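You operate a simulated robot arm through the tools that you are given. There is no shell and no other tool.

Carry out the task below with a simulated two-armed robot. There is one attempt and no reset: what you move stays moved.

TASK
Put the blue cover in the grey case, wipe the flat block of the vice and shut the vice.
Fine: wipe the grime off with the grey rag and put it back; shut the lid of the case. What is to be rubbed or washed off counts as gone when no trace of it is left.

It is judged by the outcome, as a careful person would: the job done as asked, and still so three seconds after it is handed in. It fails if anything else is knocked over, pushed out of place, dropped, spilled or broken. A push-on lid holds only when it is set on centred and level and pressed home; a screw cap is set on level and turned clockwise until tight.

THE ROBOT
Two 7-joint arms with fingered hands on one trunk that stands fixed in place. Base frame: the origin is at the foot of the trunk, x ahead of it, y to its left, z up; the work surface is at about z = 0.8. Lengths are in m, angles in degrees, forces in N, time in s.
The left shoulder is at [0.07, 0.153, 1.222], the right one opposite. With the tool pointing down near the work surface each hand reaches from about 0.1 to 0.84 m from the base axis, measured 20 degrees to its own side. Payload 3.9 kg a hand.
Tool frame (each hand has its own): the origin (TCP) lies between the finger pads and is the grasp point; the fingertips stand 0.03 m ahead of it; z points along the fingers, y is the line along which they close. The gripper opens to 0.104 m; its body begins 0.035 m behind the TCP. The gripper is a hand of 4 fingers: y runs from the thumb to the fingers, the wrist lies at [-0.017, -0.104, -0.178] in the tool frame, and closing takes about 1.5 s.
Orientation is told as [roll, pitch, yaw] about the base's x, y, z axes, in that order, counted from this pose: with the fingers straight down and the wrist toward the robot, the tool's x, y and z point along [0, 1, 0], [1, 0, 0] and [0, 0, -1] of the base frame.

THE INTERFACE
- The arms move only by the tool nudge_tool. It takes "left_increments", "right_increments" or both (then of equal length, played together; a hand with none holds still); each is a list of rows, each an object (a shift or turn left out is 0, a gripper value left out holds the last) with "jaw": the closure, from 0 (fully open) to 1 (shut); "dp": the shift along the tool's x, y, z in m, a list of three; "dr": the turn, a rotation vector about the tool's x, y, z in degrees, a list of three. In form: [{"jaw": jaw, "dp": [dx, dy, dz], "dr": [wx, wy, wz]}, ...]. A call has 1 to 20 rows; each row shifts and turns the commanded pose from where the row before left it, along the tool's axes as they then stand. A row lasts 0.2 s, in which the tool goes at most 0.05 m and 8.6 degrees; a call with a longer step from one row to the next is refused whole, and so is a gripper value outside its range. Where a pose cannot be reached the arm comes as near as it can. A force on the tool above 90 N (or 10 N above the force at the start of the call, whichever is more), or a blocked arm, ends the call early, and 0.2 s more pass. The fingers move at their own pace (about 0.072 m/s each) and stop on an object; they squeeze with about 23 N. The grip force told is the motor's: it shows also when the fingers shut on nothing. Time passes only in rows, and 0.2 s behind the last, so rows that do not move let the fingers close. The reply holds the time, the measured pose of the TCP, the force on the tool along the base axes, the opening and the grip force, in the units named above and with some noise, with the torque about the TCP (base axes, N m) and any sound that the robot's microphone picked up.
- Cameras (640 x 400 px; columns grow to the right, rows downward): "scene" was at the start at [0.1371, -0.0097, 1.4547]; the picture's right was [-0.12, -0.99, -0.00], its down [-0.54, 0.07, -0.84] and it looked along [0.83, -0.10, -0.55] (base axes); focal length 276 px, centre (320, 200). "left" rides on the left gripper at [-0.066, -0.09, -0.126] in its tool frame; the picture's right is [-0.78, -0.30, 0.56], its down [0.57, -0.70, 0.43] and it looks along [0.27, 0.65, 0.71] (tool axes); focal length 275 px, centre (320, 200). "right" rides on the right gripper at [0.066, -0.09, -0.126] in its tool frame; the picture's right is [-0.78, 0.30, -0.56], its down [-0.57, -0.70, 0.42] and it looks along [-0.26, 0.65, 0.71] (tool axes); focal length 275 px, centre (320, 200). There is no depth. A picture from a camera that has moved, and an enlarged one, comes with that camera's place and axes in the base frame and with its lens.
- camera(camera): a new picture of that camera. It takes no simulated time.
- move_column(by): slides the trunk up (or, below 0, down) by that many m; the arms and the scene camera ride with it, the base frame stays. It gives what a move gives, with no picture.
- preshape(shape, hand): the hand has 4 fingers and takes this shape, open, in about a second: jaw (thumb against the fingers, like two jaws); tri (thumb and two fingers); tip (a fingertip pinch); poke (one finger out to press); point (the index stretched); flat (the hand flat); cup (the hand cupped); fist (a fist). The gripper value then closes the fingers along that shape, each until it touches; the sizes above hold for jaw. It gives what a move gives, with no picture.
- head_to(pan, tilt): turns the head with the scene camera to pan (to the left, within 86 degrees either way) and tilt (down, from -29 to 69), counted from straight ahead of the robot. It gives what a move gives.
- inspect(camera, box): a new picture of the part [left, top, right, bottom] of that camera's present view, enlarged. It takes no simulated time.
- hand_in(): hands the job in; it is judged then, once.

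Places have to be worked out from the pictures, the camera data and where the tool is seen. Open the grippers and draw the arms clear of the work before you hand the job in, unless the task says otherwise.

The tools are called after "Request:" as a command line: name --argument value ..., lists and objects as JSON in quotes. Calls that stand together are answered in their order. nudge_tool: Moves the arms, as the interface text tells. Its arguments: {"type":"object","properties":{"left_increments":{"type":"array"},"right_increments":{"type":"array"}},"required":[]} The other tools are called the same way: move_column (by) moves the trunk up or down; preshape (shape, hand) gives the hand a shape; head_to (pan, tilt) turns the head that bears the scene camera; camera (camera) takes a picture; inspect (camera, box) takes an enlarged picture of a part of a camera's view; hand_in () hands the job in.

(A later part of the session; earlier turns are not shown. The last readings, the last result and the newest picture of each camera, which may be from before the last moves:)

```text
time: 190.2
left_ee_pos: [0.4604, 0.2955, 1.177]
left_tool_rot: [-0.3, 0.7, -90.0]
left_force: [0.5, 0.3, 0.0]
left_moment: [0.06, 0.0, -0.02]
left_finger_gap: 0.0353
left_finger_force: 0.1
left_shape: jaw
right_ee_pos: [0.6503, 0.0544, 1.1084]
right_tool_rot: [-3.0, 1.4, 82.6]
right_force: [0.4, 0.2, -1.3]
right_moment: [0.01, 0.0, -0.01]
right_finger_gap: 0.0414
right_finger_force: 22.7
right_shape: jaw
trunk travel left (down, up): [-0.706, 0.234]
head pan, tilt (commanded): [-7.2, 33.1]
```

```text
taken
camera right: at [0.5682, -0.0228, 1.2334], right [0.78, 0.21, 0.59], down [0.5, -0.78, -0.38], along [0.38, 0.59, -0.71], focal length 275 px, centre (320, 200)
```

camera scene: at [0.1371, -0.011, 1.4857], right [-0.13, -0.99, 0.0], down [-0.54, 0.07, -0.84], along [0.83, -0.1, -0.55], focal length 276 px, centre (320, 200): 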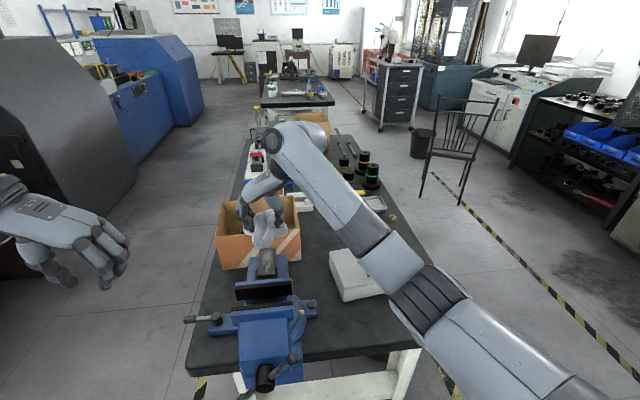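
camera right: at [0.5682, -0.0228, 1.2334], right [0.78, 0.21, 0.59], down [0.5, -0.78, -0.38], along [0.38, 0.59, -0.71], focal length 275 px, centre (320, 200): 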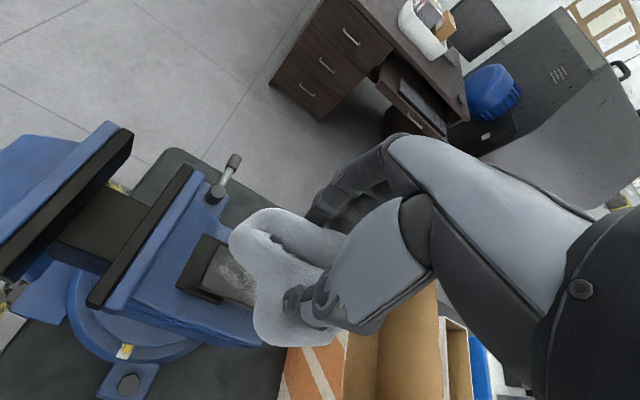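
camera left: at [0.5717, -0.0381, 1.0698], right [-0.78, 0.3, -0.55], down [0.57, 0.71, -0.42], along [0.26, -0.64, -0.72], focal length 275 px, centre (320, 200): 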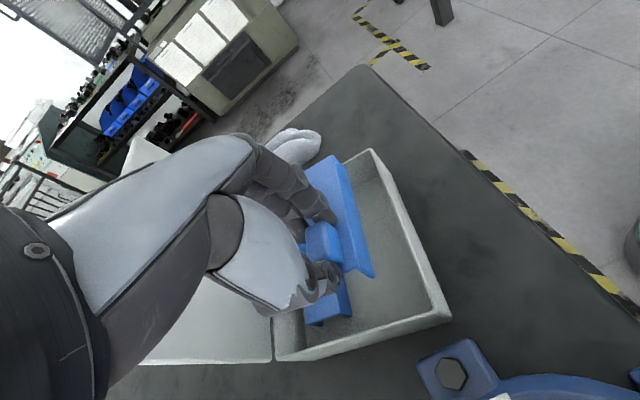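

The rag is right above the grimy block. I'll lower it until it touches with light force.

Request:
nudge_tool --right_increments '[{"dp": [-0.005, 0, 0.03]}, {"dp": [-0.005, -0.003, 0.03]}, {"dp": [0, 0, 0.02]}, {"dp": [0, 0, 0.01]}, {}]'

Request:
nudge_tool --right_increments '[{"dp": [0, 0, 0.005]}, {"dp": [0, 0, 0.004]}, {"dp": [0, 0, 0.003]}, {}]'

Request:
camera --camera "right"

Request:
inspect --camera "scene" --box '[190, 170, 350, 300]'

```text
time: 191.4
left_ee_pos: [0.4604, 0.2957, 1.1768]
left_tool_rot: [-0.4, 0.8, -90.1]
left_force: [-0.4, 0.1, 0.4]
left_moment: [0.01, 0.02, -0.03]
left_finger_gap: 0.0354
left_finger_force: 0.0
left_shape: jaw
right_ee_pos: [0.6663, 0.0495, 1.0199]
right_tool_rot: [-3.0, 1.5, 82.6]
right_force: [0.7, 0.0, -0.7]
right_moment: [0.0, 0.04, 0.01]
right_finger_gap: 0.0412
right_finger_force: 22.9
right_shape: jaw
trunk travel left (down, up): [-0.706, 0.234]
head pan, tilt (commanded): [-7.2, 33.1]
```

```text
time: 192.4
left_ee_pos: [0.4607, 0.2974, 1.1778]
left_tool_rot: [-0.3, 0.7, -90.0]
left_force: [0.0, 0.7, 0.0]
left_moment: [0.01, -0.01, -0.02]
left_finger_gap: 0.0354
left_finger_force: 0.0
left_shape: jaw
right_ee_pos: [0.6652, 0.0487, 1.0095]
right_tool_rot: [-3.2, 1.4, 82.5]
right_force: [2.7, 0.3, 8.3]
right_moment: [0.15, -0.16, -0.04]
right_finger_gap: 0.0415
right_finger_force: 22.6
right_shape: jaw
trunk travel left (down, up): [-0.706, 0.234]
head pan, tilt (commanded): [-7.2, 33.1]
```

```text
taken
camera right: at [0.5823, -0.028, 1.1333], right [0.78, 0.21, 0.59], down [0.5, -0.78, -0.38], along [0.38, 0.59, -0.71], focal length 275 px, centre (320, 200)
```

right: 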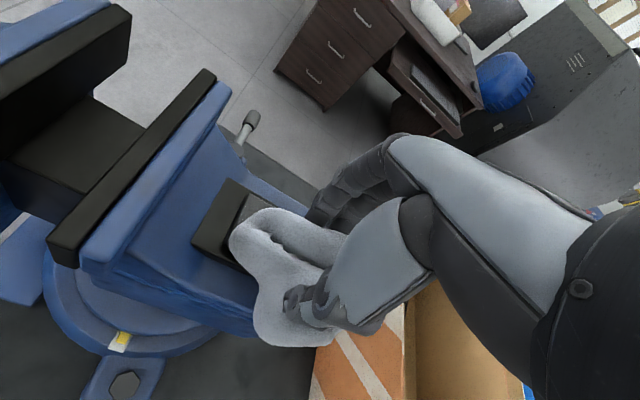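

```text
3.08 times, centred on (270, 235) of scene
camera zoom: at [0.1363, -0.01, 1.4859], right [-0.13, -0.99, 0.0], down [-0.54, 0.07, -0.84], along [0.83, -0.11, -0.55], focal length 849 px, centre (474, 92)
```

zoom: 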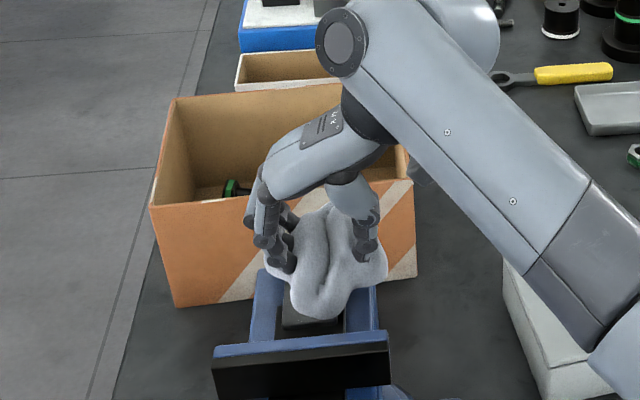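

The rag is pressed on the block with about 8 N. I'll wipe back and forth along the block, shifting sideways between strokes.

Request:
nudge_tool --right_increments '[{"dp": [0.01, 0, 0.001]}, {"dp": [0.01, 0, 0]}, {"dp": [0.01, 0, 0]}, {"dp": [-0.012, 0, 0]}, {"dp": [-0.012, 0, 0]}, {"dp": [-0.012, 0, 0]}, {"dp": [-0.012, 0, 0]}, {"dp": [-0.012, 0, 0]}, {"dp": [-0.012, 0, 0]}, {"dp": [0, 0.01, 0]}, {"dp": [0.012, 0, 0]}, {"dp": [0.012, 0, 0]}, {"dp": [0.012, 0, 0]}, {"dp": [0.012, 0, 0]}, {"dp": [0.012, 0, 0]}, {"dp": [0.012, 0, 0]}, {"dp": [0, 0.01, 0]}, {"dp": [-0.012, 0, 0]}, {"dp": [-0.012, 0, 0]}, {"dp": [-0.012, 0, 0]}]'

Request:
nudge_tool --right_increments '[{"dp": [-0.012, 0, 0]}, {"dp": [-0.012, 0, 0]}, {"dp": [-0.01, 0, 0]}, {"dp": [0, -0.01, 0]}, {"dp": [0.012, 0, 0]}, {"dp": [0.012, 0, 0]}, {"dp": [0.012, 0, 0]}, {"dp": [0.012, 0, 0]}, {"dp": [0.012, 0, 0]}, {"dp": [0.012, 0, 0]}, {"dp": [0, -0.015, 0]}, {"dp": [-0.012, 0, 0]}, {"dp": [-0.012, 0, 0]}, {"dp": [-0.012, 0, 0]}, {"dp": [-0.012, 0, 0]}, {"dp": [-0.012, 0, 0]}, {"dp": [-0.012, 0, 0]}, {}]'

Request:
inspect --camera "scene" --box '[190, 170, 350, 300]'

```text
time: 196.6
left_ee_pos: [0.458, 0.296, 1.1799]
left_tool_rot: [-0.2, 0.7, -90.1]
left_force: [-0.3, -1.3, -0.1]
left_moment: [0.03, 0.02, -0.01]
left_finger_gap: 0.0354
left_finger_force: 0.0
left_shape: jaw
right_ee_pos: [0.6706, 0.0707, 1.0095]
right_tool_rot: [-3.2, 1.4, 82.6]
right_force: [-8.0, 3.8, 16.6]
right_moment: [0.02, 0.15, 0.01]
right_finger_gap: 0.0427
right_finger_force: 23.5
right_shape: jaw
trunk travel left (down, up): [-0.706, 0.234]
head pan, tilt (commanded): [-7.2, 33.1]
```

```text
time: 200.4
left_ee_pos: [0.4598, 0.2959, 1.1785]
left_tool_rot: [-0.3, 0.7, -89.9]
left_force: [0.5, 0.5, -0.2]
left_moment: [0.0, 0.0, 0.03]
left_finger_gap: 0.0354
left_finger_force: 0.0
left_shape: jaw
right_ee_pos: [0.712, 0.0354, 1.0093]
right_tool_rot: [-3.2, 1.4, 82.7]
right_force: [5.9, -2.3, 17.3]
right_moment: [0.0, -0.21, -0.07]
right_finger_gap: 0.0414
right_finger_force: 23.0
right_shape: jaw
right hand out of reach, approached as far as the arm can: row 5, 6, 7, 8, 9, 10, 11, 12, 13, 14, 15, 16, 17
trunk travel left (down, up): [-0.706, 0.234]
head pan, tilt (commanded): [-7.2, 33.1]
```

```text
3.08 times, centred on (270, 235) of scene
camera zoom: at [0.1354, -0.0105, 1.486], right [-0.13, -0.99, 0.0], down [-0.54, 0.07, -0.84], along [0.83, -0.11, -0.55], focal length 849 px, centre (474, 92)
```

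zoom: 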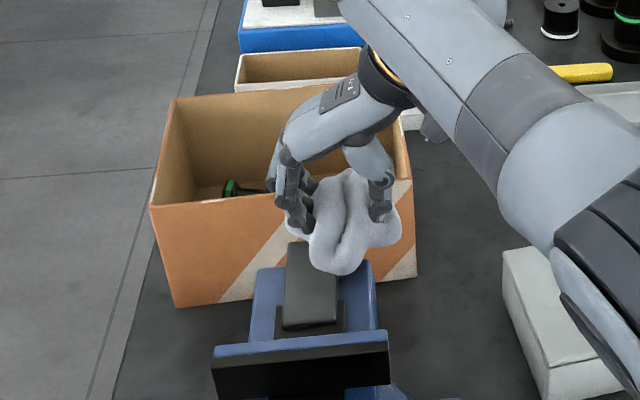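

The visible block is clean now. The right arm has hit its reach limit at the far end, so I'll lift off and turn the hand slightly to free it.

Request:
nudge_tool --right_increments '[{"dp": [0, 0, -0.015], "dr": [0, 0, 4]}, {"dp": [0, 0, -0.02], "dr": [0, 0, 4]}, {"dp": [0.01, 0, -0.02], "dr": [0, 0, 4]}, {"dp": [0.02, 0, 0], "dr": [0, 0, 2]}, {"dp": [0.02, 0, 0]}, {}]'

Request:
inspect --camera "scene" --box '[210, 190, 330, 290]'

Request:
camera --camera "scene"

```text
time: 201.8
left_ee_pos: [0.4607, 0.2974, 1.1783]
left_tool_rot: [-0.4, 0.7, -90.0]
left_force: [-0.3, 0.1, 0.8]
left_moment: [0.02, 0.02, -0.02]
left_finger_gap: 0.0354
left_finger_force: 0.0
left_shape: jaw
right_ee_pos: [0.7162, 0.0353, 1.0183]
right_tool_rot: [-3.5, 1.1, 79.9]
right_force: [0.5, -1.2, -0.9]
right_moment: [-0.01, 0.01, -0.04]
right_finger_gap: 0.0411
right_finger_force: 22.4
right_shape: jaw
right hand out of reach, approached as far as the arm can: row 1, 2, 3, 4, 5
trunk travel left (down, up): [-0.706, 0.234]
head pan, tilt (commanded): [-7.2, 33.1]
```

```text
4.00 times, centred on (270, 240) of scene
camera zoom: at [0.1373, -0.0097, 1.4857], right [-0.13, -0.99, 0.0], down [-0.54, 0.07, -0.84], along [0.83, -0.11, -0.55], focal length 1104 px, centre (520, 40)
```

zoom: 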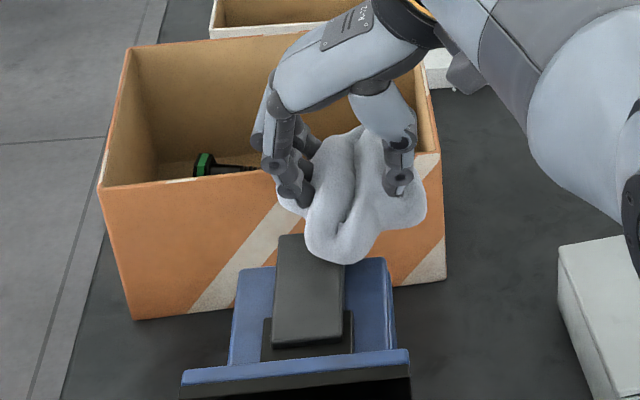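

```text
taken
camera scene: at [0.1373, -0.0097, 1.4857], right [-0.13, -0.99, 0.0], down [-0.54, 0.07, -0.84], along [0.83, -0.11, -0.55], focal length 276 px, centre (320, 200)
```

scene: 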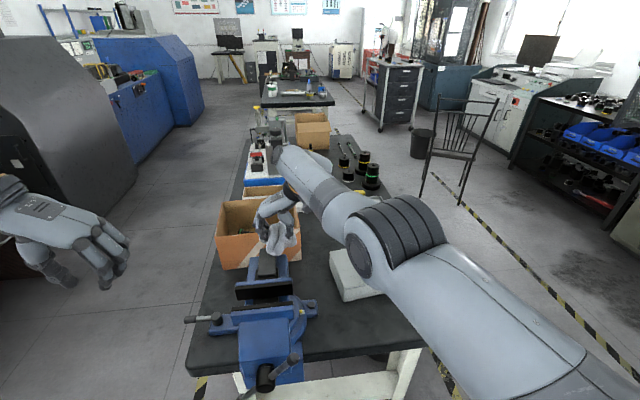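

The block looks clean. The arm is straightened out, so I'll raise the trunk slightly to clear everything and turn the hand in bigger steps to bring the wrist back within reach.

Request:
move_column --by 0.05

Request:
nudge_tool --right_increments '[{"dr": [0, 0, 8]}, {"dr": [0, 0, 8]}, {"dr": [0, 0, 8]}, {"dr": [0, 0, 8]}, {}]'

Request:
camera --camera "scene"

```text
time: 202.7
left_ee_pos: [0.4612, 0.2977, 1.2275]
left_tool_rot: [-0.4, 0.7, -89.9]
left_force: [-0.2, -0.7, 0.5]
left_moment: [-0.01, 0.02, 0.04]
left_finger_gap: 0.0353
left_finger_force: 0.0
left_shape: jaw
right_ee_pos: [0.7166, 0.0344, 1.0681]
right_tool_rot: [-3.6, 1.1, 79.8]
right_force: [0.5, 0.8, -0.1]
right_moment: [-0.01, -0.03, 0.01]
right_finger_gap: 0.0411
right_finger_force: 23.1
right_shape: jaw
trunk travel left (down, up): [-0.756, 0.184]
head pan, tilt (commanded): [-7.2, 33.1]
```

```text
time: 203.9
left_ee_pos: [0.4605, 0.2968, 1.2284]
left_tool_rot: [-0.5, 0.7, -90.0]
left_force: [-0.1, 0.0, 0.1]
left_moment: [0.02, 0.02, 0.01]
left_finger_gap: 0.0353
left_finger_force: 0.0
left_shape: jaw
right_ee_pos: [0.7161, 0.0342, 1.069]
right_tool_rot: [-3.6, 1.1, 79.8]
right_force: [0.2, -0.6, -1.1]
right_moment: [-0.02, 0.01, -0.01]
right_finger_gap: 0.0412
right_finger_force: 22.7
right_shape: jaw
right hand out of reach, approached as far as the arm can: row 1, 2, 3, 4
trunk travel left (down, up): [-0.756, 0.184]
head pan, tilt (commanded): [-7.2, 33.1]
```

```text
taken
camera scene: at [0.1373, -0.0098, 1.5357], right [-0.13, -0.99, 0.0], down [-0.54, 0.07, -0.84], along [0.83, -0.11, -0.55], focal length 276 px, centre (320, 200)
```

scene: 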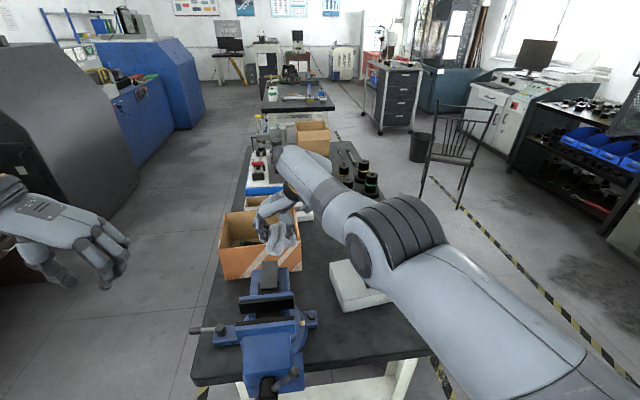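

Still stuck at the singular reach. I'll try the opposite turn and a larger straight pull-back.

Request:
nudge_tool --right_increments '[{"dp": [0.045, -0.01, -0.01]}, {"dp": [0.045, -0.01, 0]}, {}]'

Request:
nudge_tool --right_increments '[{"dr": [0, 0, -8]}, {"dr": [0, 0, -8]}, {}]'

```text
time: 204.7
left_ee_pos: [0.4609, 0.2971, 1.2287]
left_tool_rot: [-0.4, 0.7, -89.9]
left_force: [0.6, 0.0, -0.1]
left_moment: [0.01, 0.0, 0.01]
left_finger_gap: 0.0357
left_finger_force: 0.1
left_shape: jaw
right_ee_pos: [0.7171, 0.0348, 1.0696]
right_tool_rot: [-3.6, 1.1, 79.8]
right_force: [0.3, 0.0, 0.0]
right_moment: [0.01, 0.01, 0.01]
right_finger_gap: 0.0411
right_finger_force: 22.6
right_shape: jaw
right hand out of reach, approached as far as the arm can: row 1, 2
trunk travel left (down, up): [-0.756, 0.184]
head pan, tilt (commanded): [-7.2, 33.1]
```

```text
time: 205.5
left_ee_pos: [0.4605, 0.2962, 1.2288]
left_tool_rot: [-0.4, 0.7, -90.0]
left_force: [0.3, 0.4, 0.6]
left_moment: [-0.02, -0.01, 0.0]
left_finger_gap: 0.0354
left_finger_force: 0.2
left_shape: jaw
right_ee_pos: [0.6937, 0.0224, 1.0627]
right_tool_rot: [-3.2, 2.2, 96.0]
right_force: [0.8, 0.7, -0.3]
right_moment: [0.02, 0.04, 0.0]
right_finger_gap: 0.0412
right_finger_force: 23.0
right_shape: jaw
right hand out of reach, approached as far as the arm can: row 1, 2
trunk travel left (down, up): [-0.756, 0.184]
head pan, tilt (commanded): [-7.2, 33.1]
```

Turning that way freed it. Now I'll pull back toward me.

Request:
nudge_tool --right_increments '[{"dp": [0.02, 0, 0]}, {"dp": [0.02, 0, 0]}, {}]'

Request:
camera --camera "right"

Request:
inspect --camera "scene" --box '[210, 200, 330, 300]'

```text
time: 206.3
left_ee_pos: [0.462, 0.2968, 1.2284]
left_tool_rot: [-0.3, 0.7, -90.0]
left_force: [0.0, 0.0, -0.1]
left_moment: [0.01, 0.02, 0.0]
left_finger_gap: 0.0355
left_finger_force: 0.1
left_shape: jaw
right_ee_pos: [0.6554, 0.0174, 1.0609]
right_tool_rot: [-3.1, 2.1, 95.9]
right_force: [-0.1, 0.4, -0.2]
right_moment: [0.0, -0.01, 0.01]
right_finger_gap: 0.0411
right_finger_force: 23.0
right_shape: jaw
trunk travel left (down, up): [-0.756, 0.184]
head pan, tilt (commanded): [-7.2, 33.1]
```

```text
taken
camera right: at [0.5918, -0.0743, 1.1855], right [0.71, 0.39, 0.59], down [0.66, -0.65, -0.37], along [0.24, 0.65, -0.72], focal length 275 px, centre (320, 200)
```

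right: 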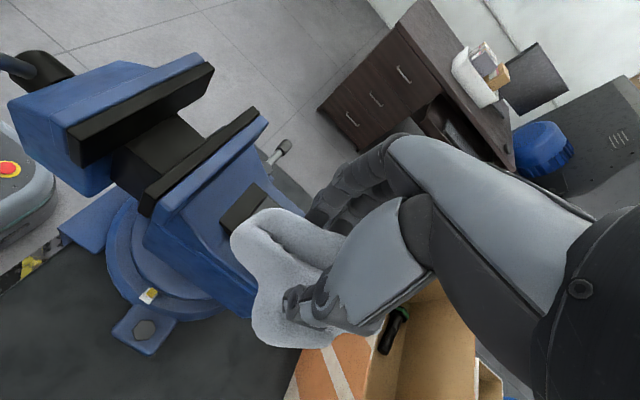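

```text
4.00 times, centred on (270, 250) of scene
camera zoom: at [0.1376, -0.0092, 1.5357], right [-0.13, -0.99, 0.0], down [-0.54, 0.07, -0.84], along [0.83, -0.11, -0.55], focal length 1104 px, centre (520, 0)
```

zoom: 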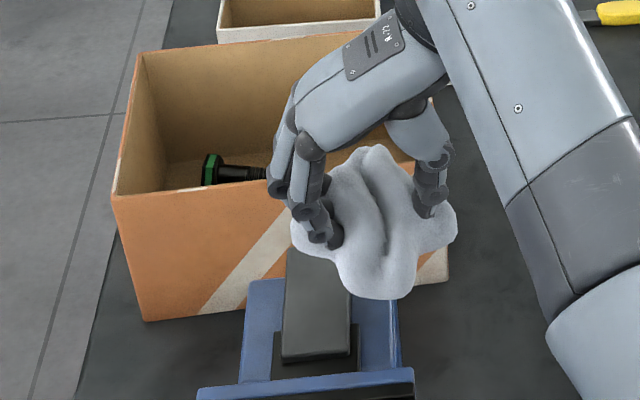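

The arm moves normally again. I'll draw the rag aside to the right and inspect the whole block.

Request:
nudge_tool --right_increments '[{"dp": [0, -0.04, -0.01]}, {"dp": [0, -0.04, -0.01]}, {"dp": [0, -0.04, -0.01]}, {}]'

Request:
inspect --camera "scene" --box '[230, 240, 310, 310]'

Request:
inspect --camera "right" --box '[60, 60, 320, 260]'

```text
time: 207.3
left_ee_pos: [0.4601, 0.2961, 1.2268]
left_tool_rot: [-0.3, 0.6, -90.0]
left_force: [-0.2, 1.1, 0.0]
left_moment: [0.03, 0.01, -0.01]
left_finger_gap: 0.0355
left_finger_force: 0.1
left_shape: jaw
right_ee_pos: [0.6648, -0.1017, 1.0942]
right_tool_rot: [-3.1, 2.2, 95.9]
right_force: [-0.3, -0.9, -0.2]
right_moment: [0.03, 0.02, 0.01]
right_finger_gap: 0.0411
right_finger_force: 23.3
right_shape: jaw
trunk travel left (down, up): [-0.756, 0.184]
head pan, tilt (commanded): [-7.2, 33.1]
```

```text
5.71 times, centred on (270, 275) of scene
camera zoom: at [0.137, -0.0094, 1.5357], right [-0.13, -0.99, 0.0], down [-0.54, 0.07, -0.84], along [0.83, -0.11, -0.55], focal length 1577 px, centre (606, -229)
```

zoom: 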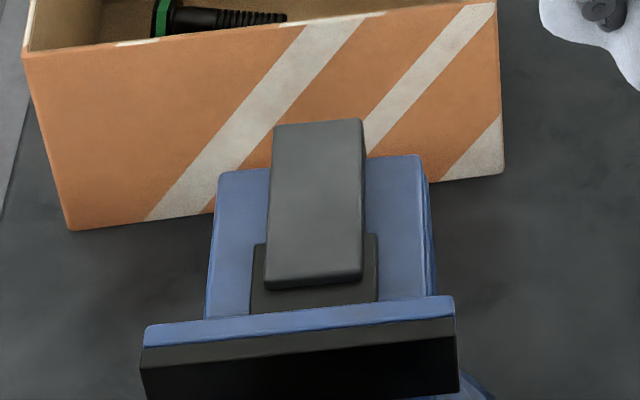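

```text
2.00 times, centred on (190, 160) of right
camera zoom: at [0.6018, -0.1948, 1.2187], right [0.71, 0.39, 0.59], down [0.67, -0.65, -0.37], along [0.24, 0.65, -0.72], focal length 551 px, centre (580, 280)
```

zoom: 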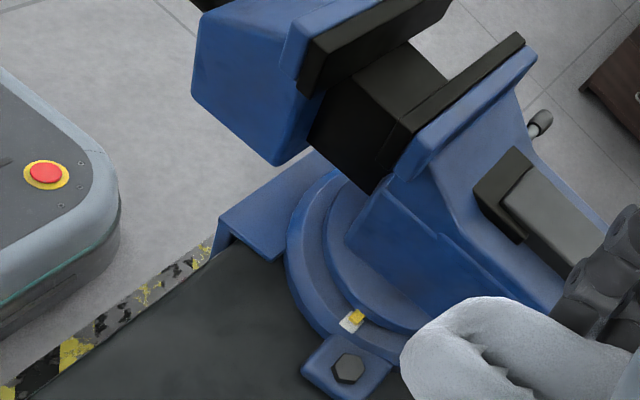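

The block looks uniformly clean. I'll take one closer look for faint traces before putting the rag back.

Request:
inspect --camera "scene" --box '[258, 256, 286, 278]'

Request:
inspect --camera "scene" --box '[225, 255, 345, 355]'

```text
16.00 times, centred on (272, 267) of scene
camera zoom: at [0.137, -0.0094, 1.5357], right [-0.13, -0.99, 0.0], down [-0.54, 0.07, -0.84], along [0.83, -0.11, -0.55], focal length 4416 px, centre (1088, -872)
```

zoom: 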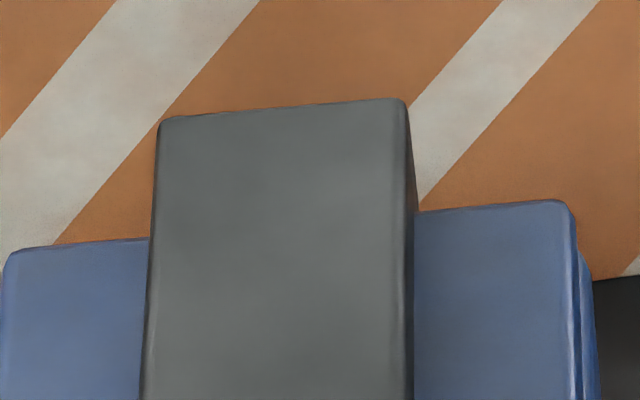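

```text
4.00 times, centred on (285, 305) of scene
camera zoom: at [0.137, -0.0094, 1.5357], right [-0.13, -0.99, 0.0], down [-0.54, 0.07, -0.84], along [0.83, -0.11, -0.55], focal length 1104 px, centre (460, -220)
```

zoom: 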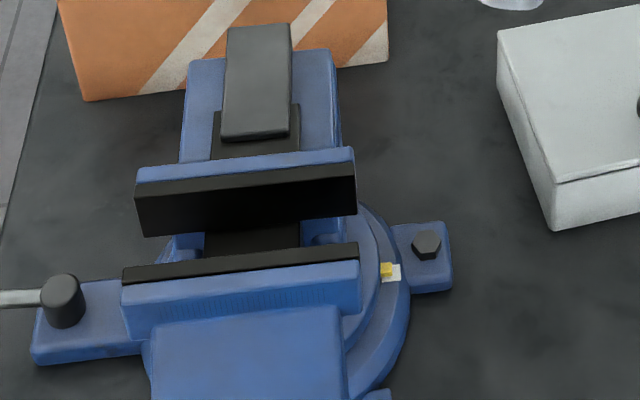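

The block is spotless. Now I'll take the rag back: turn to the pick-up yaw, then retrace the path over the case.

Request:
nudge_tool --right_increments '[{"dp": [0, 0, -0.015], "dr": [0, 0, 8.3]}, {"dp": [0, 0, -0.015], "dr": [0, 0, 8.3]}, {"dr": [0, 0, 8.3]}, {"dr": [0, 0, 8.4]}, {}]'

Request:
nudge_tool --right_increments '[{"dp": [-0.0203, -0.0401, 0]}, {"dp": [-0.0203, -0.0401, 0]}, {"dp": [-0.0203, -0.0401, 0]}, {"dp": [-0.0203, -0.0401, 0]}, {"dp": [-0.0203, -0.0401, 0]}, {"dp": [-0.0203, -0.0401, 0]}, {}]'

Request:
camera --camera "scene"

```text
time: 208.5
left_ee_pos: [0.4609, 0.2974, 1.2276]
left_tool_rot: [-0.4, 0.7, -90.1]
left_force: [0.7, -0.7, 0.3]
left_moment: [0.0, 0.0, -0.02]
left_finger_gap: 0.0353
left_finger_force: 0.0
left_shape: jaw
right_ee_pos: [0.665, -0.1009, 1.1247]
right_tool_rot: [-3.7, 0.0, 62.6]
right_force: [-0.4, -1.0, -0.4]
right_moment: [0.02, 0.01, -0.01]
right_finger_gap: 0.041
right_finger_force: 23.2
right_shape: jaw
trunk travel left (down, up): [-0.756, 0.184]
head pan, tilt (commanded): [-7.2, 33.1]
```

```text
time: 210.1
left_ee_pos: [0.4615, 0.2967, 1.2287]
left_tool_rot: [-0.5, 0.6, -89.9]
left_force: [-0.6, 0.2, 1.0]
left_moment: [0.0, -0.01, -0.01]
left_finger_gap: 0.0353
left_finger_force: 0.1
left_shape: jaw
right_ee_pos: [0.6616, -0.3722, 1.1338]
right_tool_rot: [-3.8, 0.0, 62.6]
right_force: [-0.5, -0.4, 0.2]
right_moment: [0.01, 0.02, -0.03]
right_finger_gap: 0.0409
right_finger_force: 22.3
right_shape: jaw
trunk travel left (down, up): [-0.756, 0.184]
head pan, tilt (commanded): [-7.2, 33.1]
```

```text
taken
camera scene: at [0.1372, -0.0096, 1.5357], right [-0.13, -0.99, 0.0], down [-0.54, 0.07, -0.84], along [0.83, -0.11, -0.55], focal length 276 px, centre (320, 200)
```

scene: 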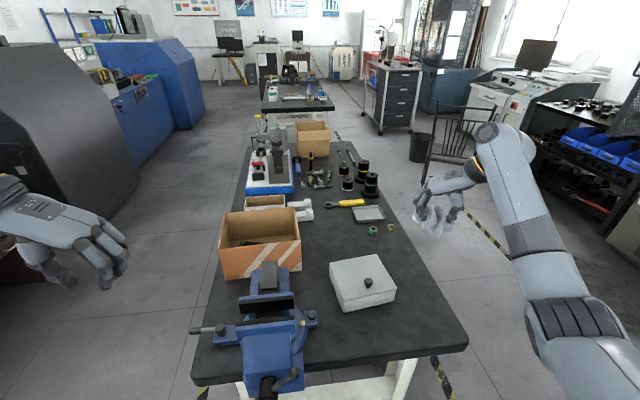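

I'm over the rag's place. I'll lower the trunk to the pick-up height and then set the rag down on the same spot.

Request:
move_column --by -0.17

Request:
nudge_tool --right_increments '[{"dp": [-0.0165, -0.0125, 0.03]}, {"dp": [0, 0, 0.03]}, {"dp": [0, 0, 0.03]}, {"dp": [0, 0, 0.015]}, {}]'

```text
time: 212.0
left_ee_pos: [0.4617, 0.2961, 1.0585]
left_tool_rot: [-0.4, 0.6, -90.0]
left_force: [0.3, -0.3, -1.0]
left_moment: [-0.03, -0.01, -0.01]
left_finger_gap: 0.0352
left_finger_force: 0.0
left_shape: jaw
right_ee_pos: [0.6618, -0.3707, 0.9625]
right_tool_rot: [-3.9, 0.0, 62.7]
right_force: [0.5, 0.2, 0.1]
right_moment: [-0.01, 0.01, 0.0]
right_finger_gap: 0.0408
right_finger_force: 22.4
right_shape: jaw
trunk travel left (down, up): [-0.586, 0.354]
head pan, tilt (commanded): [-7.2, 33.1]
```

```text
time: 213.2
left_ee_pos: [0.4616, 0.2959, 1.0581]
left_tool_rot: [-0.2, 0.7, -90.0]
left_force: [0.0, -0.4, 0.3]
left_moment: [-0.01, -0.01, -0.01]
left_finger_gap: 0.0352
left_finger_force: 0.1
left_shape: jaw
right_ee_pos: [0.6745, -0.3935, 0.8579]
right_tool_rot: [-3.8, -0.1, 62.7]
right_force: [0.1, 0.8, -1.2]
right_moment: [0.01, -0.04, 0.05]
right_finger_gap: 0.041
right_finger_force: 22.8
right_shape: jaw
trunk travel left (down, up): [-0.586, 0.354]
head pan, tilt (commanded): [-7.2, 33.1]
```

Just above the spot. I'll make the last correction, set it down and release.

Request:
nudge_tool --right_increments '[{"dp": [0.004, 0, 0.006]}, {"dp": [0, 0, 0.005]}, {"dp": [0, 0, 0.002]}, {}, {"jaw": 0}, {}, {}, {}, {}, {}, {}]'

Request:
camera --camera "right"

Request:
inspect --camera "scene" --box '[360, 180, 500, 280]'

```text
time: 215.6
left_ee_pos: [0.4609, 0.2953, 1.0581]
left_tool_rot: [-0.3, 0.7, -90.0]
left_force: [0.7, 0.5, 0.0]
left_moment: [0.03, 0.01, 0.06]
left_finger_gap: 0.035
left_finger_force: 0.1
left_shape: jaw
right_ee_pos: [0.6728, -0.391, 0.8457]
right_tool_rot: [-3.8, 0.0, 62.8]
right_force: [0.2, -0.3, 0.1]
right_moment: [0.02, 0.01, 0.01]
right_finger_gap: 0.1038
right_finger_force: 0.0
right_shape: jaw
trunk travel left (down, up): [-0.586, 0.354]
head pan, tilt (commanded): [-7.2, 33.1]
```

```text
taken
camera right: at [0.5665, -0.4367, 0.9674], right [0.79, -0.08, 0.61], down [0.21, -0.9, -0.39], along [0.57, 0.43, -0.69], focal length 275 px, centre (320, 200)
```

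right: 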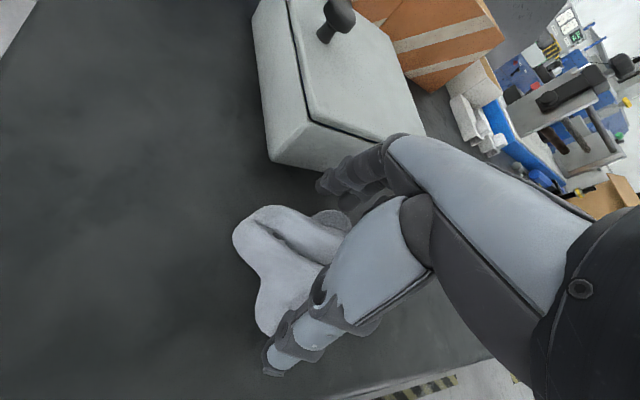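

```text
4.00 times, centred on (430, 230) of scene
camera zoom: at [0.1371, -0.0101, 1.3657], right [-0.13, -0.99, 0.0], down [-0.54, 0.07, -0.84], along [0.83, -0.11, -0.55], focal length 1104 px, centre (-120, 80)
```

zoom: 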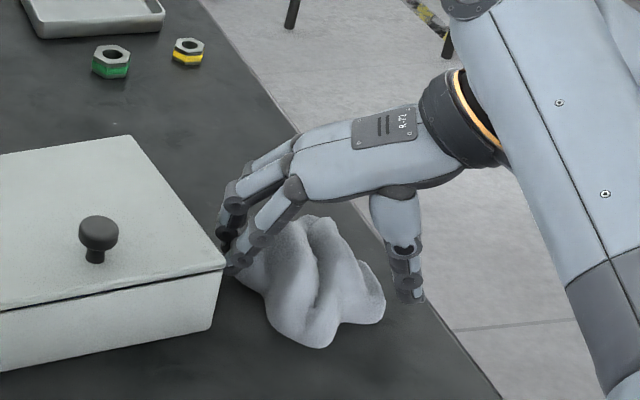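

The rag lies where it was. I'll lift the right hand straight up away from it and bring the trunk back to about its starting height.

Request:
nudge_tool --right_increments '[{"dp": [0, 0, -0.02]}, {"dp": [0, 0, -0.035]}, {"dp": [0, 0, -0.04]}, {"dp": [0, 0, -0.04]}, {"dp": [0.03, -0.01, -0.02]}, {"dp": [0.03, -0.01, -0.02]}, {}]'

Request:
move_column --by 0.089

Request:
preshape --shape "poke" --hand "left"

Request:
camera --camera "scene"

Request:
camera --camera "left"

```text
time: 217.2
left_ee_pos: [0.4618, 0.2973, 1.0568]
left_tool_rot: [-0.4, 0.7, -90.1]
left_force: [-0.1, 0.6, 0.3]
left_moment: [-0.01, 0.01, 0.02]
left_finger_gap: 0.0354
left_finger_force: 0.0
left_shape: jaw
right_ee_pos: [0.6003, -0.375, 1.0154]
right_tool_rot: [-3.7, 0.0, 62.6]
right_force: [-0.4, 0.3, 0.0]
right_moment: [0.0, 0.01, 0.01]
right_finger_gap: 0.1037
right_finger_force: 0.1
right_shape: jaw
trunk travel left (down, up): [-0.586, 0.354]
head pan, tilt (commanded): [-7.2, 33.1]
```

```text
time: 218.5
left_ee_pos: [0.4611, 0.2956, 1.1468]
left_tool_rot: [-0.3, 0.8, -90.0]
left_force: [0.1, -0.1, 0.3]
left_moment: [0.03, -0.02, -0.02]
left_finger_gap: 0.0356
left_finger_force: 0.0
left_shape: jaw
right_ee_pos: [0.6006, -0.3753, 1.1051]
right_tool_rot: [-3.7, 0.0, 62.7]
right_force: [0.2, -0.1, 0.4]
right_moment: [-0.02, -0.02, 0.04]
right_finger_gap: 0.1034
right_finger_force: 0.0
right_shape: jaw
trunk travel left (down, up): [-0.675, 0.265]
head pan, tilt (commanded): [-7.2, 33.1]
```

```text
time: 219.4
left_ee_pos: [0.4605, 0.2965, 1.1483]
left_tool_rot: [-0.4, 0.7, -89.9]
left_force: [0.0, -0.7, -0.2]
left_moment: [-0.01, 0.03, -0.02]
left_finger_gap: 0.0
left_finger_force: 0.1
left_shape: poke
right_ee_pos: [0.6019, -0.3751, 1.1051]
right_tool_rot: [-3.7, 0.0, 62.7]
right_force: [0.3, -0.1, 0.0]
right_moment: [0.0, -0.04, 0.0]
right_finger_gap: 0.1038
right_finger_force: 0.1
right_shape: jaw
trunk travel left (down, up): [-0.675, 0.265]
head pan, tilt (commanded): [-7.2, 33.1]
```

```text
taken
camera scene: at [0.137, -0.0101, 1.4547], right [-0.13, -0.99, 0.0], down [-0.54, 0.07, -0.84], along [0.83, -0.11, -0.55], focal length 276 px, centre (320, 200)
```

scene: 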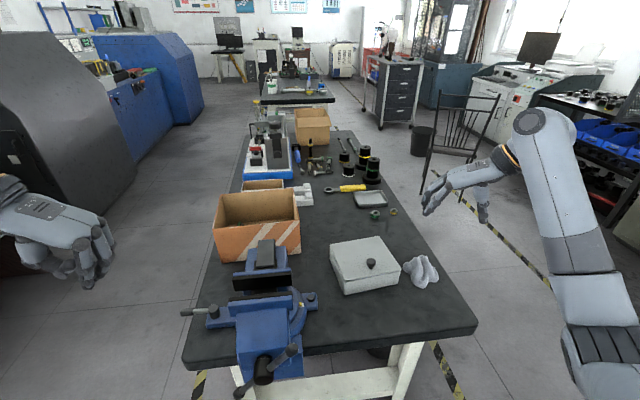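

```text
taken
camera left: at [0.3966, 0.3846, 1.2739], right [-0.78, 0.3, -0.55], down [0.57, 0.71, -0.42], along [0.26, -0.64, -0.72], focal length 275 px, centre (320, 200)
```

left: 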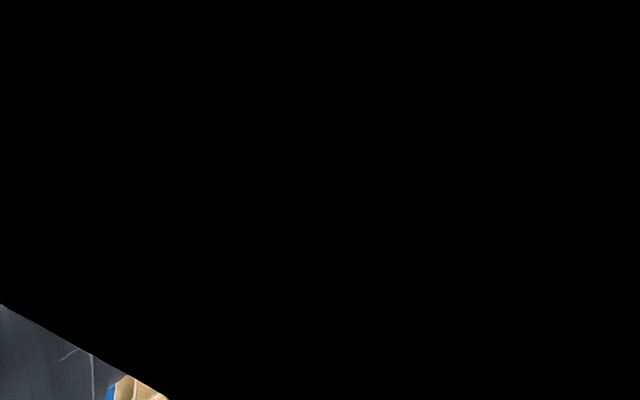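

The scene matches the start: rag in place, lid shut, block clean. Now the vice handle. I'll look at the left hand's "poke" shape by turning the head.

Request:
head_to --pan 25 --tilt 40

Request:
camera --camera "scene"

Request:
inspect --camera "scene" --box '[100, 90, 300, 260]'

```text
time: 220.3
left_ee_pos: [0.461, 0.296, 1.1471]
left_tool_rot: [-0.4, 0.7, -90.0]
left_force: [-0.5, 0.3, -0.2]
left_moment: [0.06, -0.03, 0.02]
left_finger_gap: 0.0001
left_finger_force: 0.1
left_shape: poke
right_ee_pos: [0.6016, -0.3754, 1.1056]
right_tool_rot: [-3.7, 0.0, 62.7]
right_force: [-0.4, -0.5, -0.2]
right_moment: [-0.01, 0.0, -0.04]
right_finger_gap: 0.1036
right_finger_force: 0.1
right_shape: jaw
trunk travel left (down, up): [-0.675, 0.265]
head pan, tilt (commanded): [25.0, 40.0]
```

```text
taken
camera scene: at [0.1258, 0.0369, 1.4442], right [0.42, -0.91, 0.0], down [-0.58, -0.27, -0.77], along [0.69, 0.32, -0.64], focal length 276 px, centre (320, 200)
```

scene: 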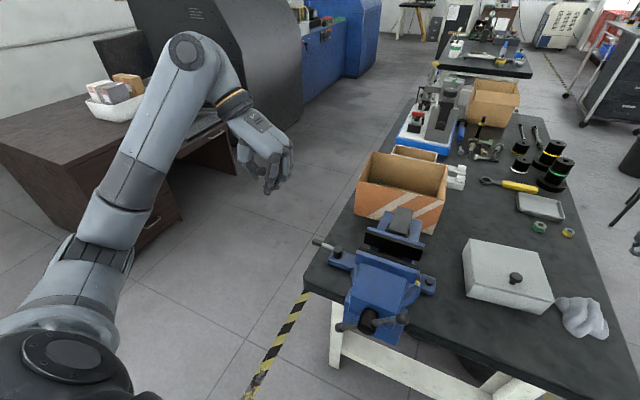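

```text
2.35 times, centred on (200, 175) of scene
camera zoom: at [0.1258, 0.0369, 1.4442], right [0.42, -0.91, 0.0], down [-0.58, -0.27, -0.77], along [0.69, 0.32, -0.64], focal length 650 px, centre (602, 259)
```

zoom: 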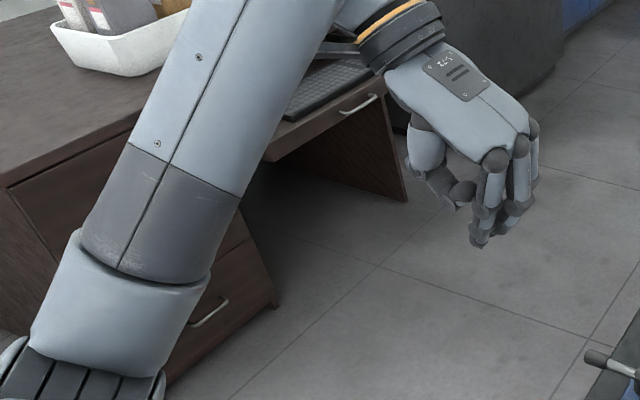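

In "poke" the index barely extends beyond the others. I'll try "point", with the index stretched.

Request:
preshape --shape "point" --hand "left"

Request:
inspect --camera "scene" --box '[180, 90, 320, 220]'

Request:
inspect --camera "scene" --box '[300, 220, 460, 350]'

```text
time: 221.2
left_ee_pos: [0.4611, 0.2959, 1.1472]
left_tool_rot: [-0.4, 0.7, -90.0]
left_force: [-0.4, 0.4, -1.4]
left_moment: [0.01, -0.01, 0.01]
left_finger_gap: 0.0
left_finger_force: 0.1
left_shape: point
right_ee_pos: [0.5999, -0.375, 1.105]
right_tool_rot: [-3.7, 0.0, 62.6]
right_force: [0.1, 0.4, 0.2]
right_moment: [0.03, -0.03, -0.01]
right_finger_gap: 0.1038
right_finger_force: 0.2
right_shape: jaw
trunk travel left (down, up): [-0.675, 0.265]
head pan, tilt (commanded): [25.0, 40.0]
```

```text
3.08 times, centred on (250, 155) of scene
camera zoom: at [0.1258, 0.037, 1.4442], right [0.42, -0.91, 0.0], down [-0.58, -0.27, -0.77], along [0.69, 0.32, -0.64], focal length 849 px, centre (535, 338)
```

zoom: 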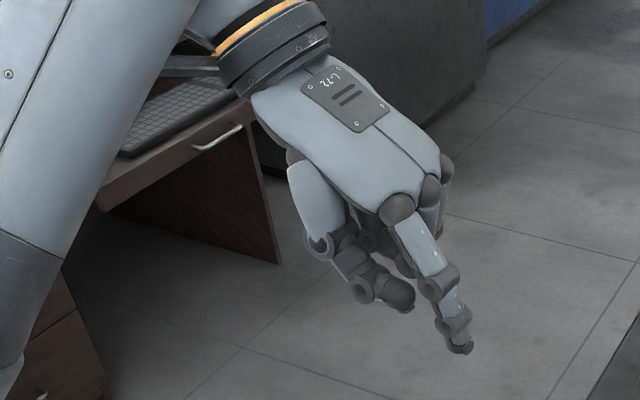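

```text
3.08 times, centred on (380, 285) of scene
camera zoom: at [0.1258, 0.037, 1.4442], right [0.42, -0.91, 0.0], down [-0.58, -0.27, -0.77], along [0.69, 0.32, -0.64], focal length 849 px, centre (135, -62)
```

zoom: 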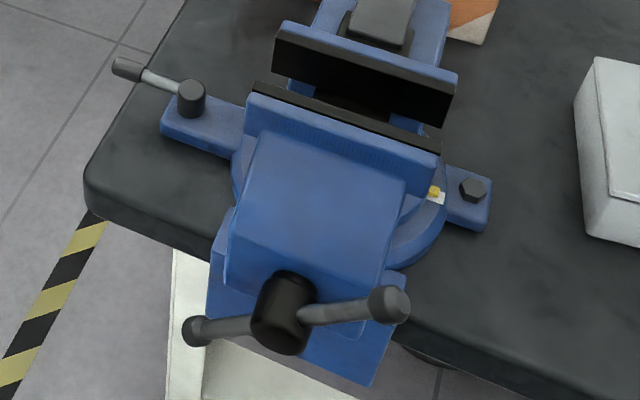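

"Point" gives a clearly stretched index. My plan is to use it like a crank pin, reaching in from the front and pushing the bar round clockwise. I'll raise the trunk for arm room and bring the left hand round in front of the vice, pitching it forward.

Request:
move_column --by 0.2

Request:
nudge_tool --left_increments '[{"dp": [-0.03, 0.01, 0.02]}, {"dp": [-0.03, 0.01, 0.02]}, {"dp": [-0.03, 0.01, 0.02]}, {"dp": [-0.03, 0.01, 0.02]}, {"dr": [0, 8, 0]}, {"dr": [0, 8, 0]}, {"dr": [0, 8, 0]}, {"dr": [0, 8, 0]}, {"dr": [0, 8, 0]}, {"dr": [0, 8, 0]}, {"dr": [0, 8, 0]}, {}]'

Request:
camera --camera "scene"

Request:
camera --camera "left"

```text
time: 223.4
left_ee_pos: [0.4605, 0.2958, 1.3464]
left_tool_rot: [-0.3, 0.7, -90.0]
left_force: [0.0, 0.0, 0.2]
left_moment: [0.02, 0.03, 0.0]
left_finger_gap: 0.0002
left_finger_force: 0.0
left_shape: point
right_ee_pos: [0.6009, -0.3751, 1.3045]
right_tool_rot: [-3.7, 0.0, 62.7]
right_force: [-0.5, -0.4, -0.2]
right_moment: [0.03, -0.02, 0.01]
right_finger_gap: 0.1037
right_finger_force: 0.1
right_shape: jaw
trunk travel left (down, up): [-0.875, 0.065]
head pan, tilt (commanded): [25.0, 40.0]
```

```text
time: 226.0
left_ee_pos: [0.3898, 0.3421, 1.2729]
left_tool_rot: [48.3, 0.3, -86.8]
left_force: [0.5, -0.7, -0.1]
left_moment: [0.01, 0.01, -0.01]
left_finger_gap: 0.0
left_finger_force: 0.1
left_shape: point
left hand out of reach, approached as far as the arm can: row 5, 6, 7, 8, 9, 10, 11
right_ee_pos: [0.6004, -0.3756, 1.3059]
right_tool_rot: [-3.6, 0.0, 62.6]
right_force: [0.3, -0.9, -0.1]
right_moment: [-0.01, -0.02, 0.02]
right_finger_gap: 0.1038
right_finger_force: 0.1
right_shape: jaw
trunk travel left (down, up): [-0.875, 0.065]
head pan, tilt (commanded): [25.0, 40.0]
```

```text
taken
camera scene: at [0.1261, 0.0378, 1.6442], right [0.42, -0.91, 0.0], down [-0.58, -0.27, -0.77], along [0.69, 0.32, -0.64], focal length 276 px, centre (320, 200)
```

scene: 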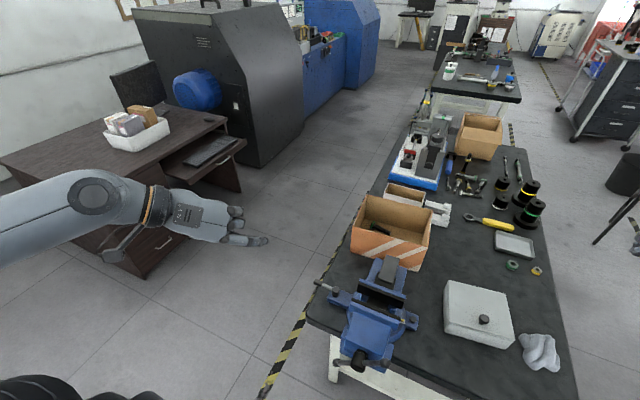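

```text
taken
camera left: at [0.25, 0.4233, 1.3062], right [-0.12, 0.3, -0.95], down [0.66, 0.74, 0.15], along [0.75, -0.61, -0.28], focal length 275 px, centre (320, 200)
```

left: 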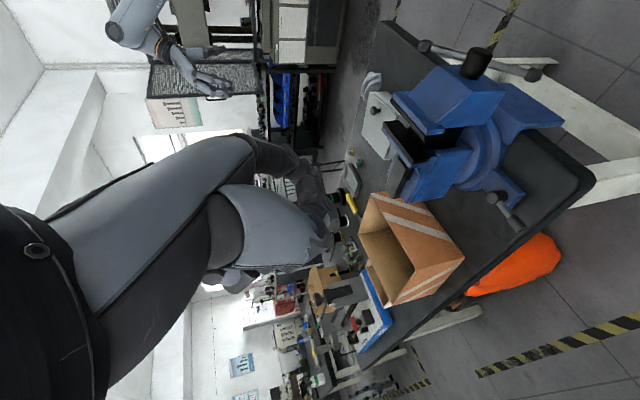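

It reached about 48° of forward pitch before a limit. Lowering the hand should ease that, so I'll bring it down in front and left of the vice.

Request:
nudge_tool --left_increments '[{"dp": [-0.0294, 0.008, 0.0207]}, {"dp": [-0.0294, 0.008, 0.0207]}, {"dp": [-0.0294, 0.01, 0.0207]}, {"dp": [-0.0294, 0.01, 0.0207]}, {"dp": [-0.0294, 0.01, 0.0207]}, {"dp": [-0.0294, 0.01, 0.0207]}, {}]'

Request:
camera --camera "scene"

Request:
camera --camera "left"

```text
time: 227.6
left_ee_pos: [0.3694, 0.2907, 1.0567]
left_tool_rot: [48.4, 0.4, -86.6]
left_force: [-0.1, -0.4, -0.4]
left_moment: [-0.05, -0.01, -0.03]
left_finger_gap: 0.0001
left_finger_force: 0.0
left_shape: point
left hand out of reach, approached as far as the arm can: row 1
right_ee_pos: [0.6007, -0.3755, 1.3056]
right_tool_rot: [-3.8, 0.1, 62.7]
right_force: [0.6, -0.3, -0.7]
right_moment: [-0.03, -0.02, -0.01]
right_finger_gap: 0.1038
right_finger_force: 0.0
right_shape: jaw
trunk travel left (down, up): [-0.875, 0.065]
head pan, tilt (commanded): [25.0, 40.0]
```

```text
taken
camera scene: at [0.1256, 0.037, 1.6442], right [0.42, -0.91, 0.0], down [-0.58, -0.27, -0.77], along [0.69, 0.32, -0.64], focal length 276 px, centre (320, 200)
```

scene: 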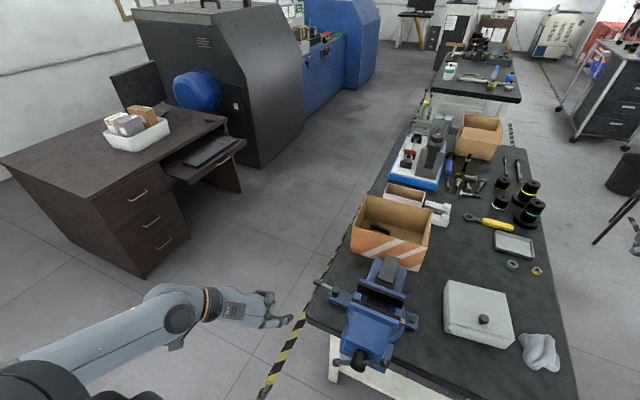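

```text
taken
camera left: at [0.2293, 0.3716, 1.0917], right [-0.12, 0.3, -0.95], down [0.66, 0.74, 0.15], along [0.75, -0.6, -0.28], focal length 275 px, centre (320, 200)
```

left: 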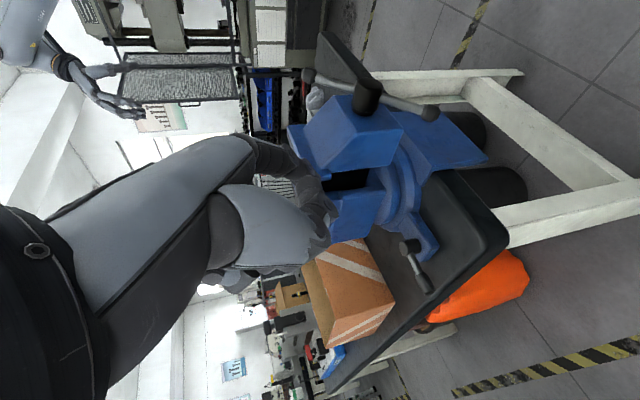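

The hand is now in front-left of the vice. I'll pitch it a bit more forward and inspect the index finger's position.

Request:
nudge_tool --left_increments '[{"dr": [0, 7, 0]}, {"dr": [0, 7, 0]}, {}]'

Request:
inspect --camera "scene" --box '[200, 260, 320, 350]'

Request:
inspect --camera "scene" --box '[310, 250, 430, 390]'

Request:
camera --camera "left"

```text
time: 228.4
left_ee_pos: [0.371, 0.2902, 1.0566]
left_tool_rot: [62.3, 0.4, -86.7]
left_force: [0.4, -0.4, 0.0]
left_moment: [-0.02, 0.02, 0.0]
left_finger_gap: 0.0
left_finger_force: 0.0
left_shape: point
right_ee_pos: [0.6017, -0.3758, 1.3056]
right_tool_rot: [-3.7, 0.0, 62.7]
right_force: [-0.6, 0.5, 0.8]
right_moment: [-0.01, 0.0, 0.0]
right_finger_gap: 0.1039
right_finger_force: 0.1
right_shape: jaw
trunk travel left (down, up): [-0.875, 0.065]
head pan, tilt (commanded): [25.0, 40.0]
```

```text
4.44 times, centred on (260, 305) of scene
camera zoom: at [0.1261, 0.0368, 1.6442], right [0.42, -0.91, 0.0], down [-0.58, -0.27, -0.77], along [0.69, 0.32, -0.64], focal length 1227 px, centre (587, -267)
```

zoom: 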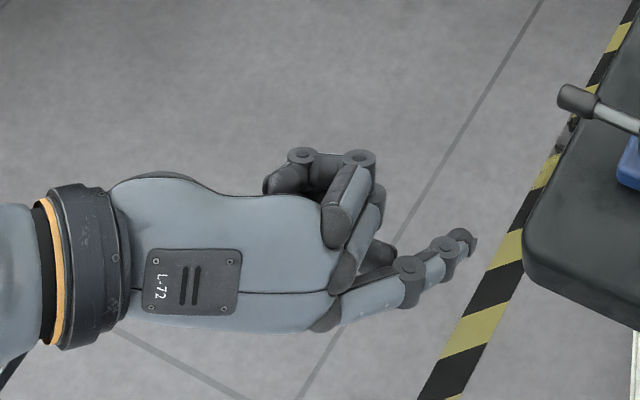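

```text
2.86 times, centred on (370, 320) of scene
camera zoom: at [0.1261, 0.0368, 1.6442], right [0.42, -0.91, 0.0], down [-0.58, -0.27, -0.77], along [0.69, 0.32, -0.64], focal length 789 px, centre (177, -143)
```

zoom: 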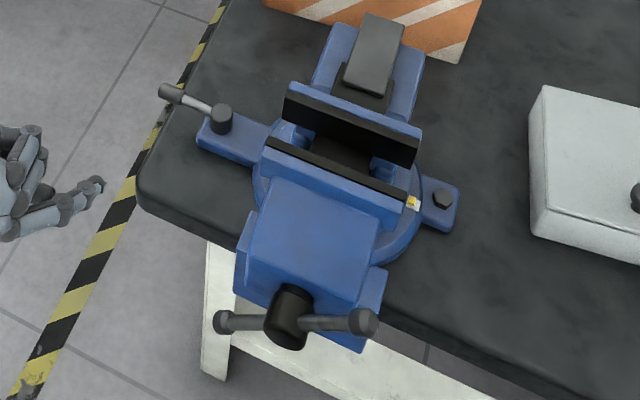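

```text
taken
camera left: at [0.2257, 0.3712, 1.0569], right [0.12, 0.31, -0.94], down [0.6, 0.74, 0.32], along [0.79, -0.6, -0.1], focal length 275 px, centre (320, 200)
```

left: 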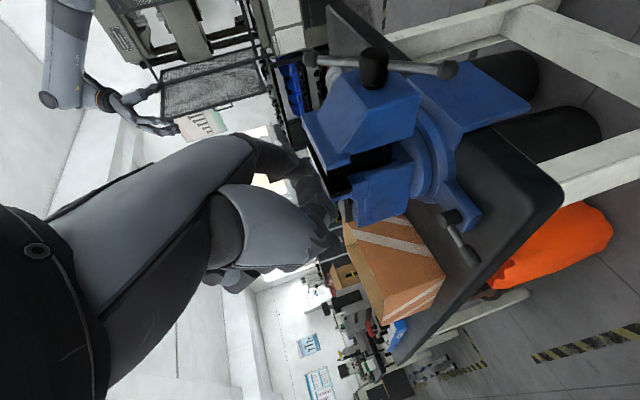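

The index points forward, right and down as wanted, with its tip about (+0.027, −0.058, −0.024) from the TCP. The bar runs from A (0.404, 0.006, 0.969) to B (0.404, 0.119, 0.834) about the hub at (0.0625, 0.9015). I'll bring the finger in above the bar on its trailing side.

Request:
nudge_tool --left_increments '[{"dp": [-0.0117, 0.0362, -0.0021]}, {"dp": [-0.0117, 0.0362, -0.0021]}, {"dp": [-0.0117, 0.0362, -0.0021]}, {"dp": [-0.0117, 0.0362, -0.0021]}, {"dp": [-0.0117, 0.0362, -0.0021]}, {}]'

Request:
camera --camera "scene"

Request:
camera --camera "left"

```text
time: 229.8
left_ee_pos: [0.3464, 0.1065, 1.0069]
left_tool_rot: [62.4, 0.4, -86.6]
left_force: [0.1, -0.3, 0.4]
left_moment: [0.01, 0.0, 0.01]
left_finger_gap: 0.0
left_finger_force: 0.0
left_shape: point
right_ee_pos: [0.6005, -0.3757, 1.3041]
right_tool_rot: [-3.8, 0.0, 62.7]
right_force: [-0.5, 0.5, 0.0]
right_moment: [-0.03, 0.02, 0.03]
right_finger_gap: 0.1039
right_finger_force: 0.0
right_shape: jaw
trunk travel left (down, up): [-0.875, 0.065]
head pan, tilt (commanded): [25.0, 40.0]
```

```text
taken
camera scene: at [0.1261, 0.0376, 1.6442], right [0.42, -0.91, 0.0], down [-0.58, -0.27, -0.77], along [0.69, 0.32, -0.64], focal length 276 px, centre (320, 200)
```

scene: 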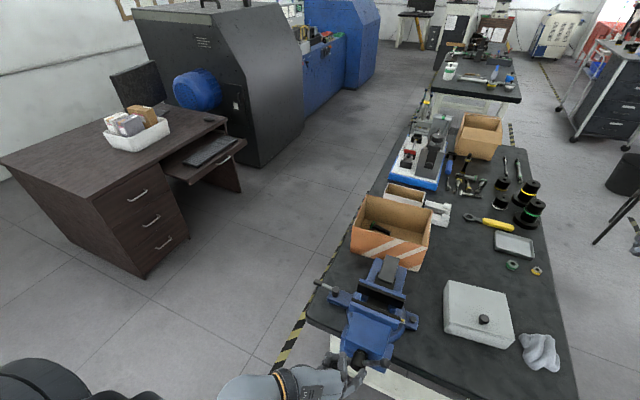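

```text
taken
camera left: at [0.2002, 0.187, 1.0072], right [0.12, 0.31, -0.94], down [0.6, 0.74, 0.31], along [0.79, -0.6, -0.1], focal length 275 px, centre (320, 200)
```

left: 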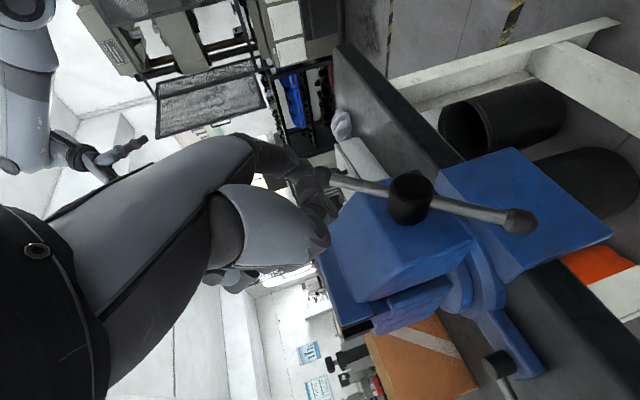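

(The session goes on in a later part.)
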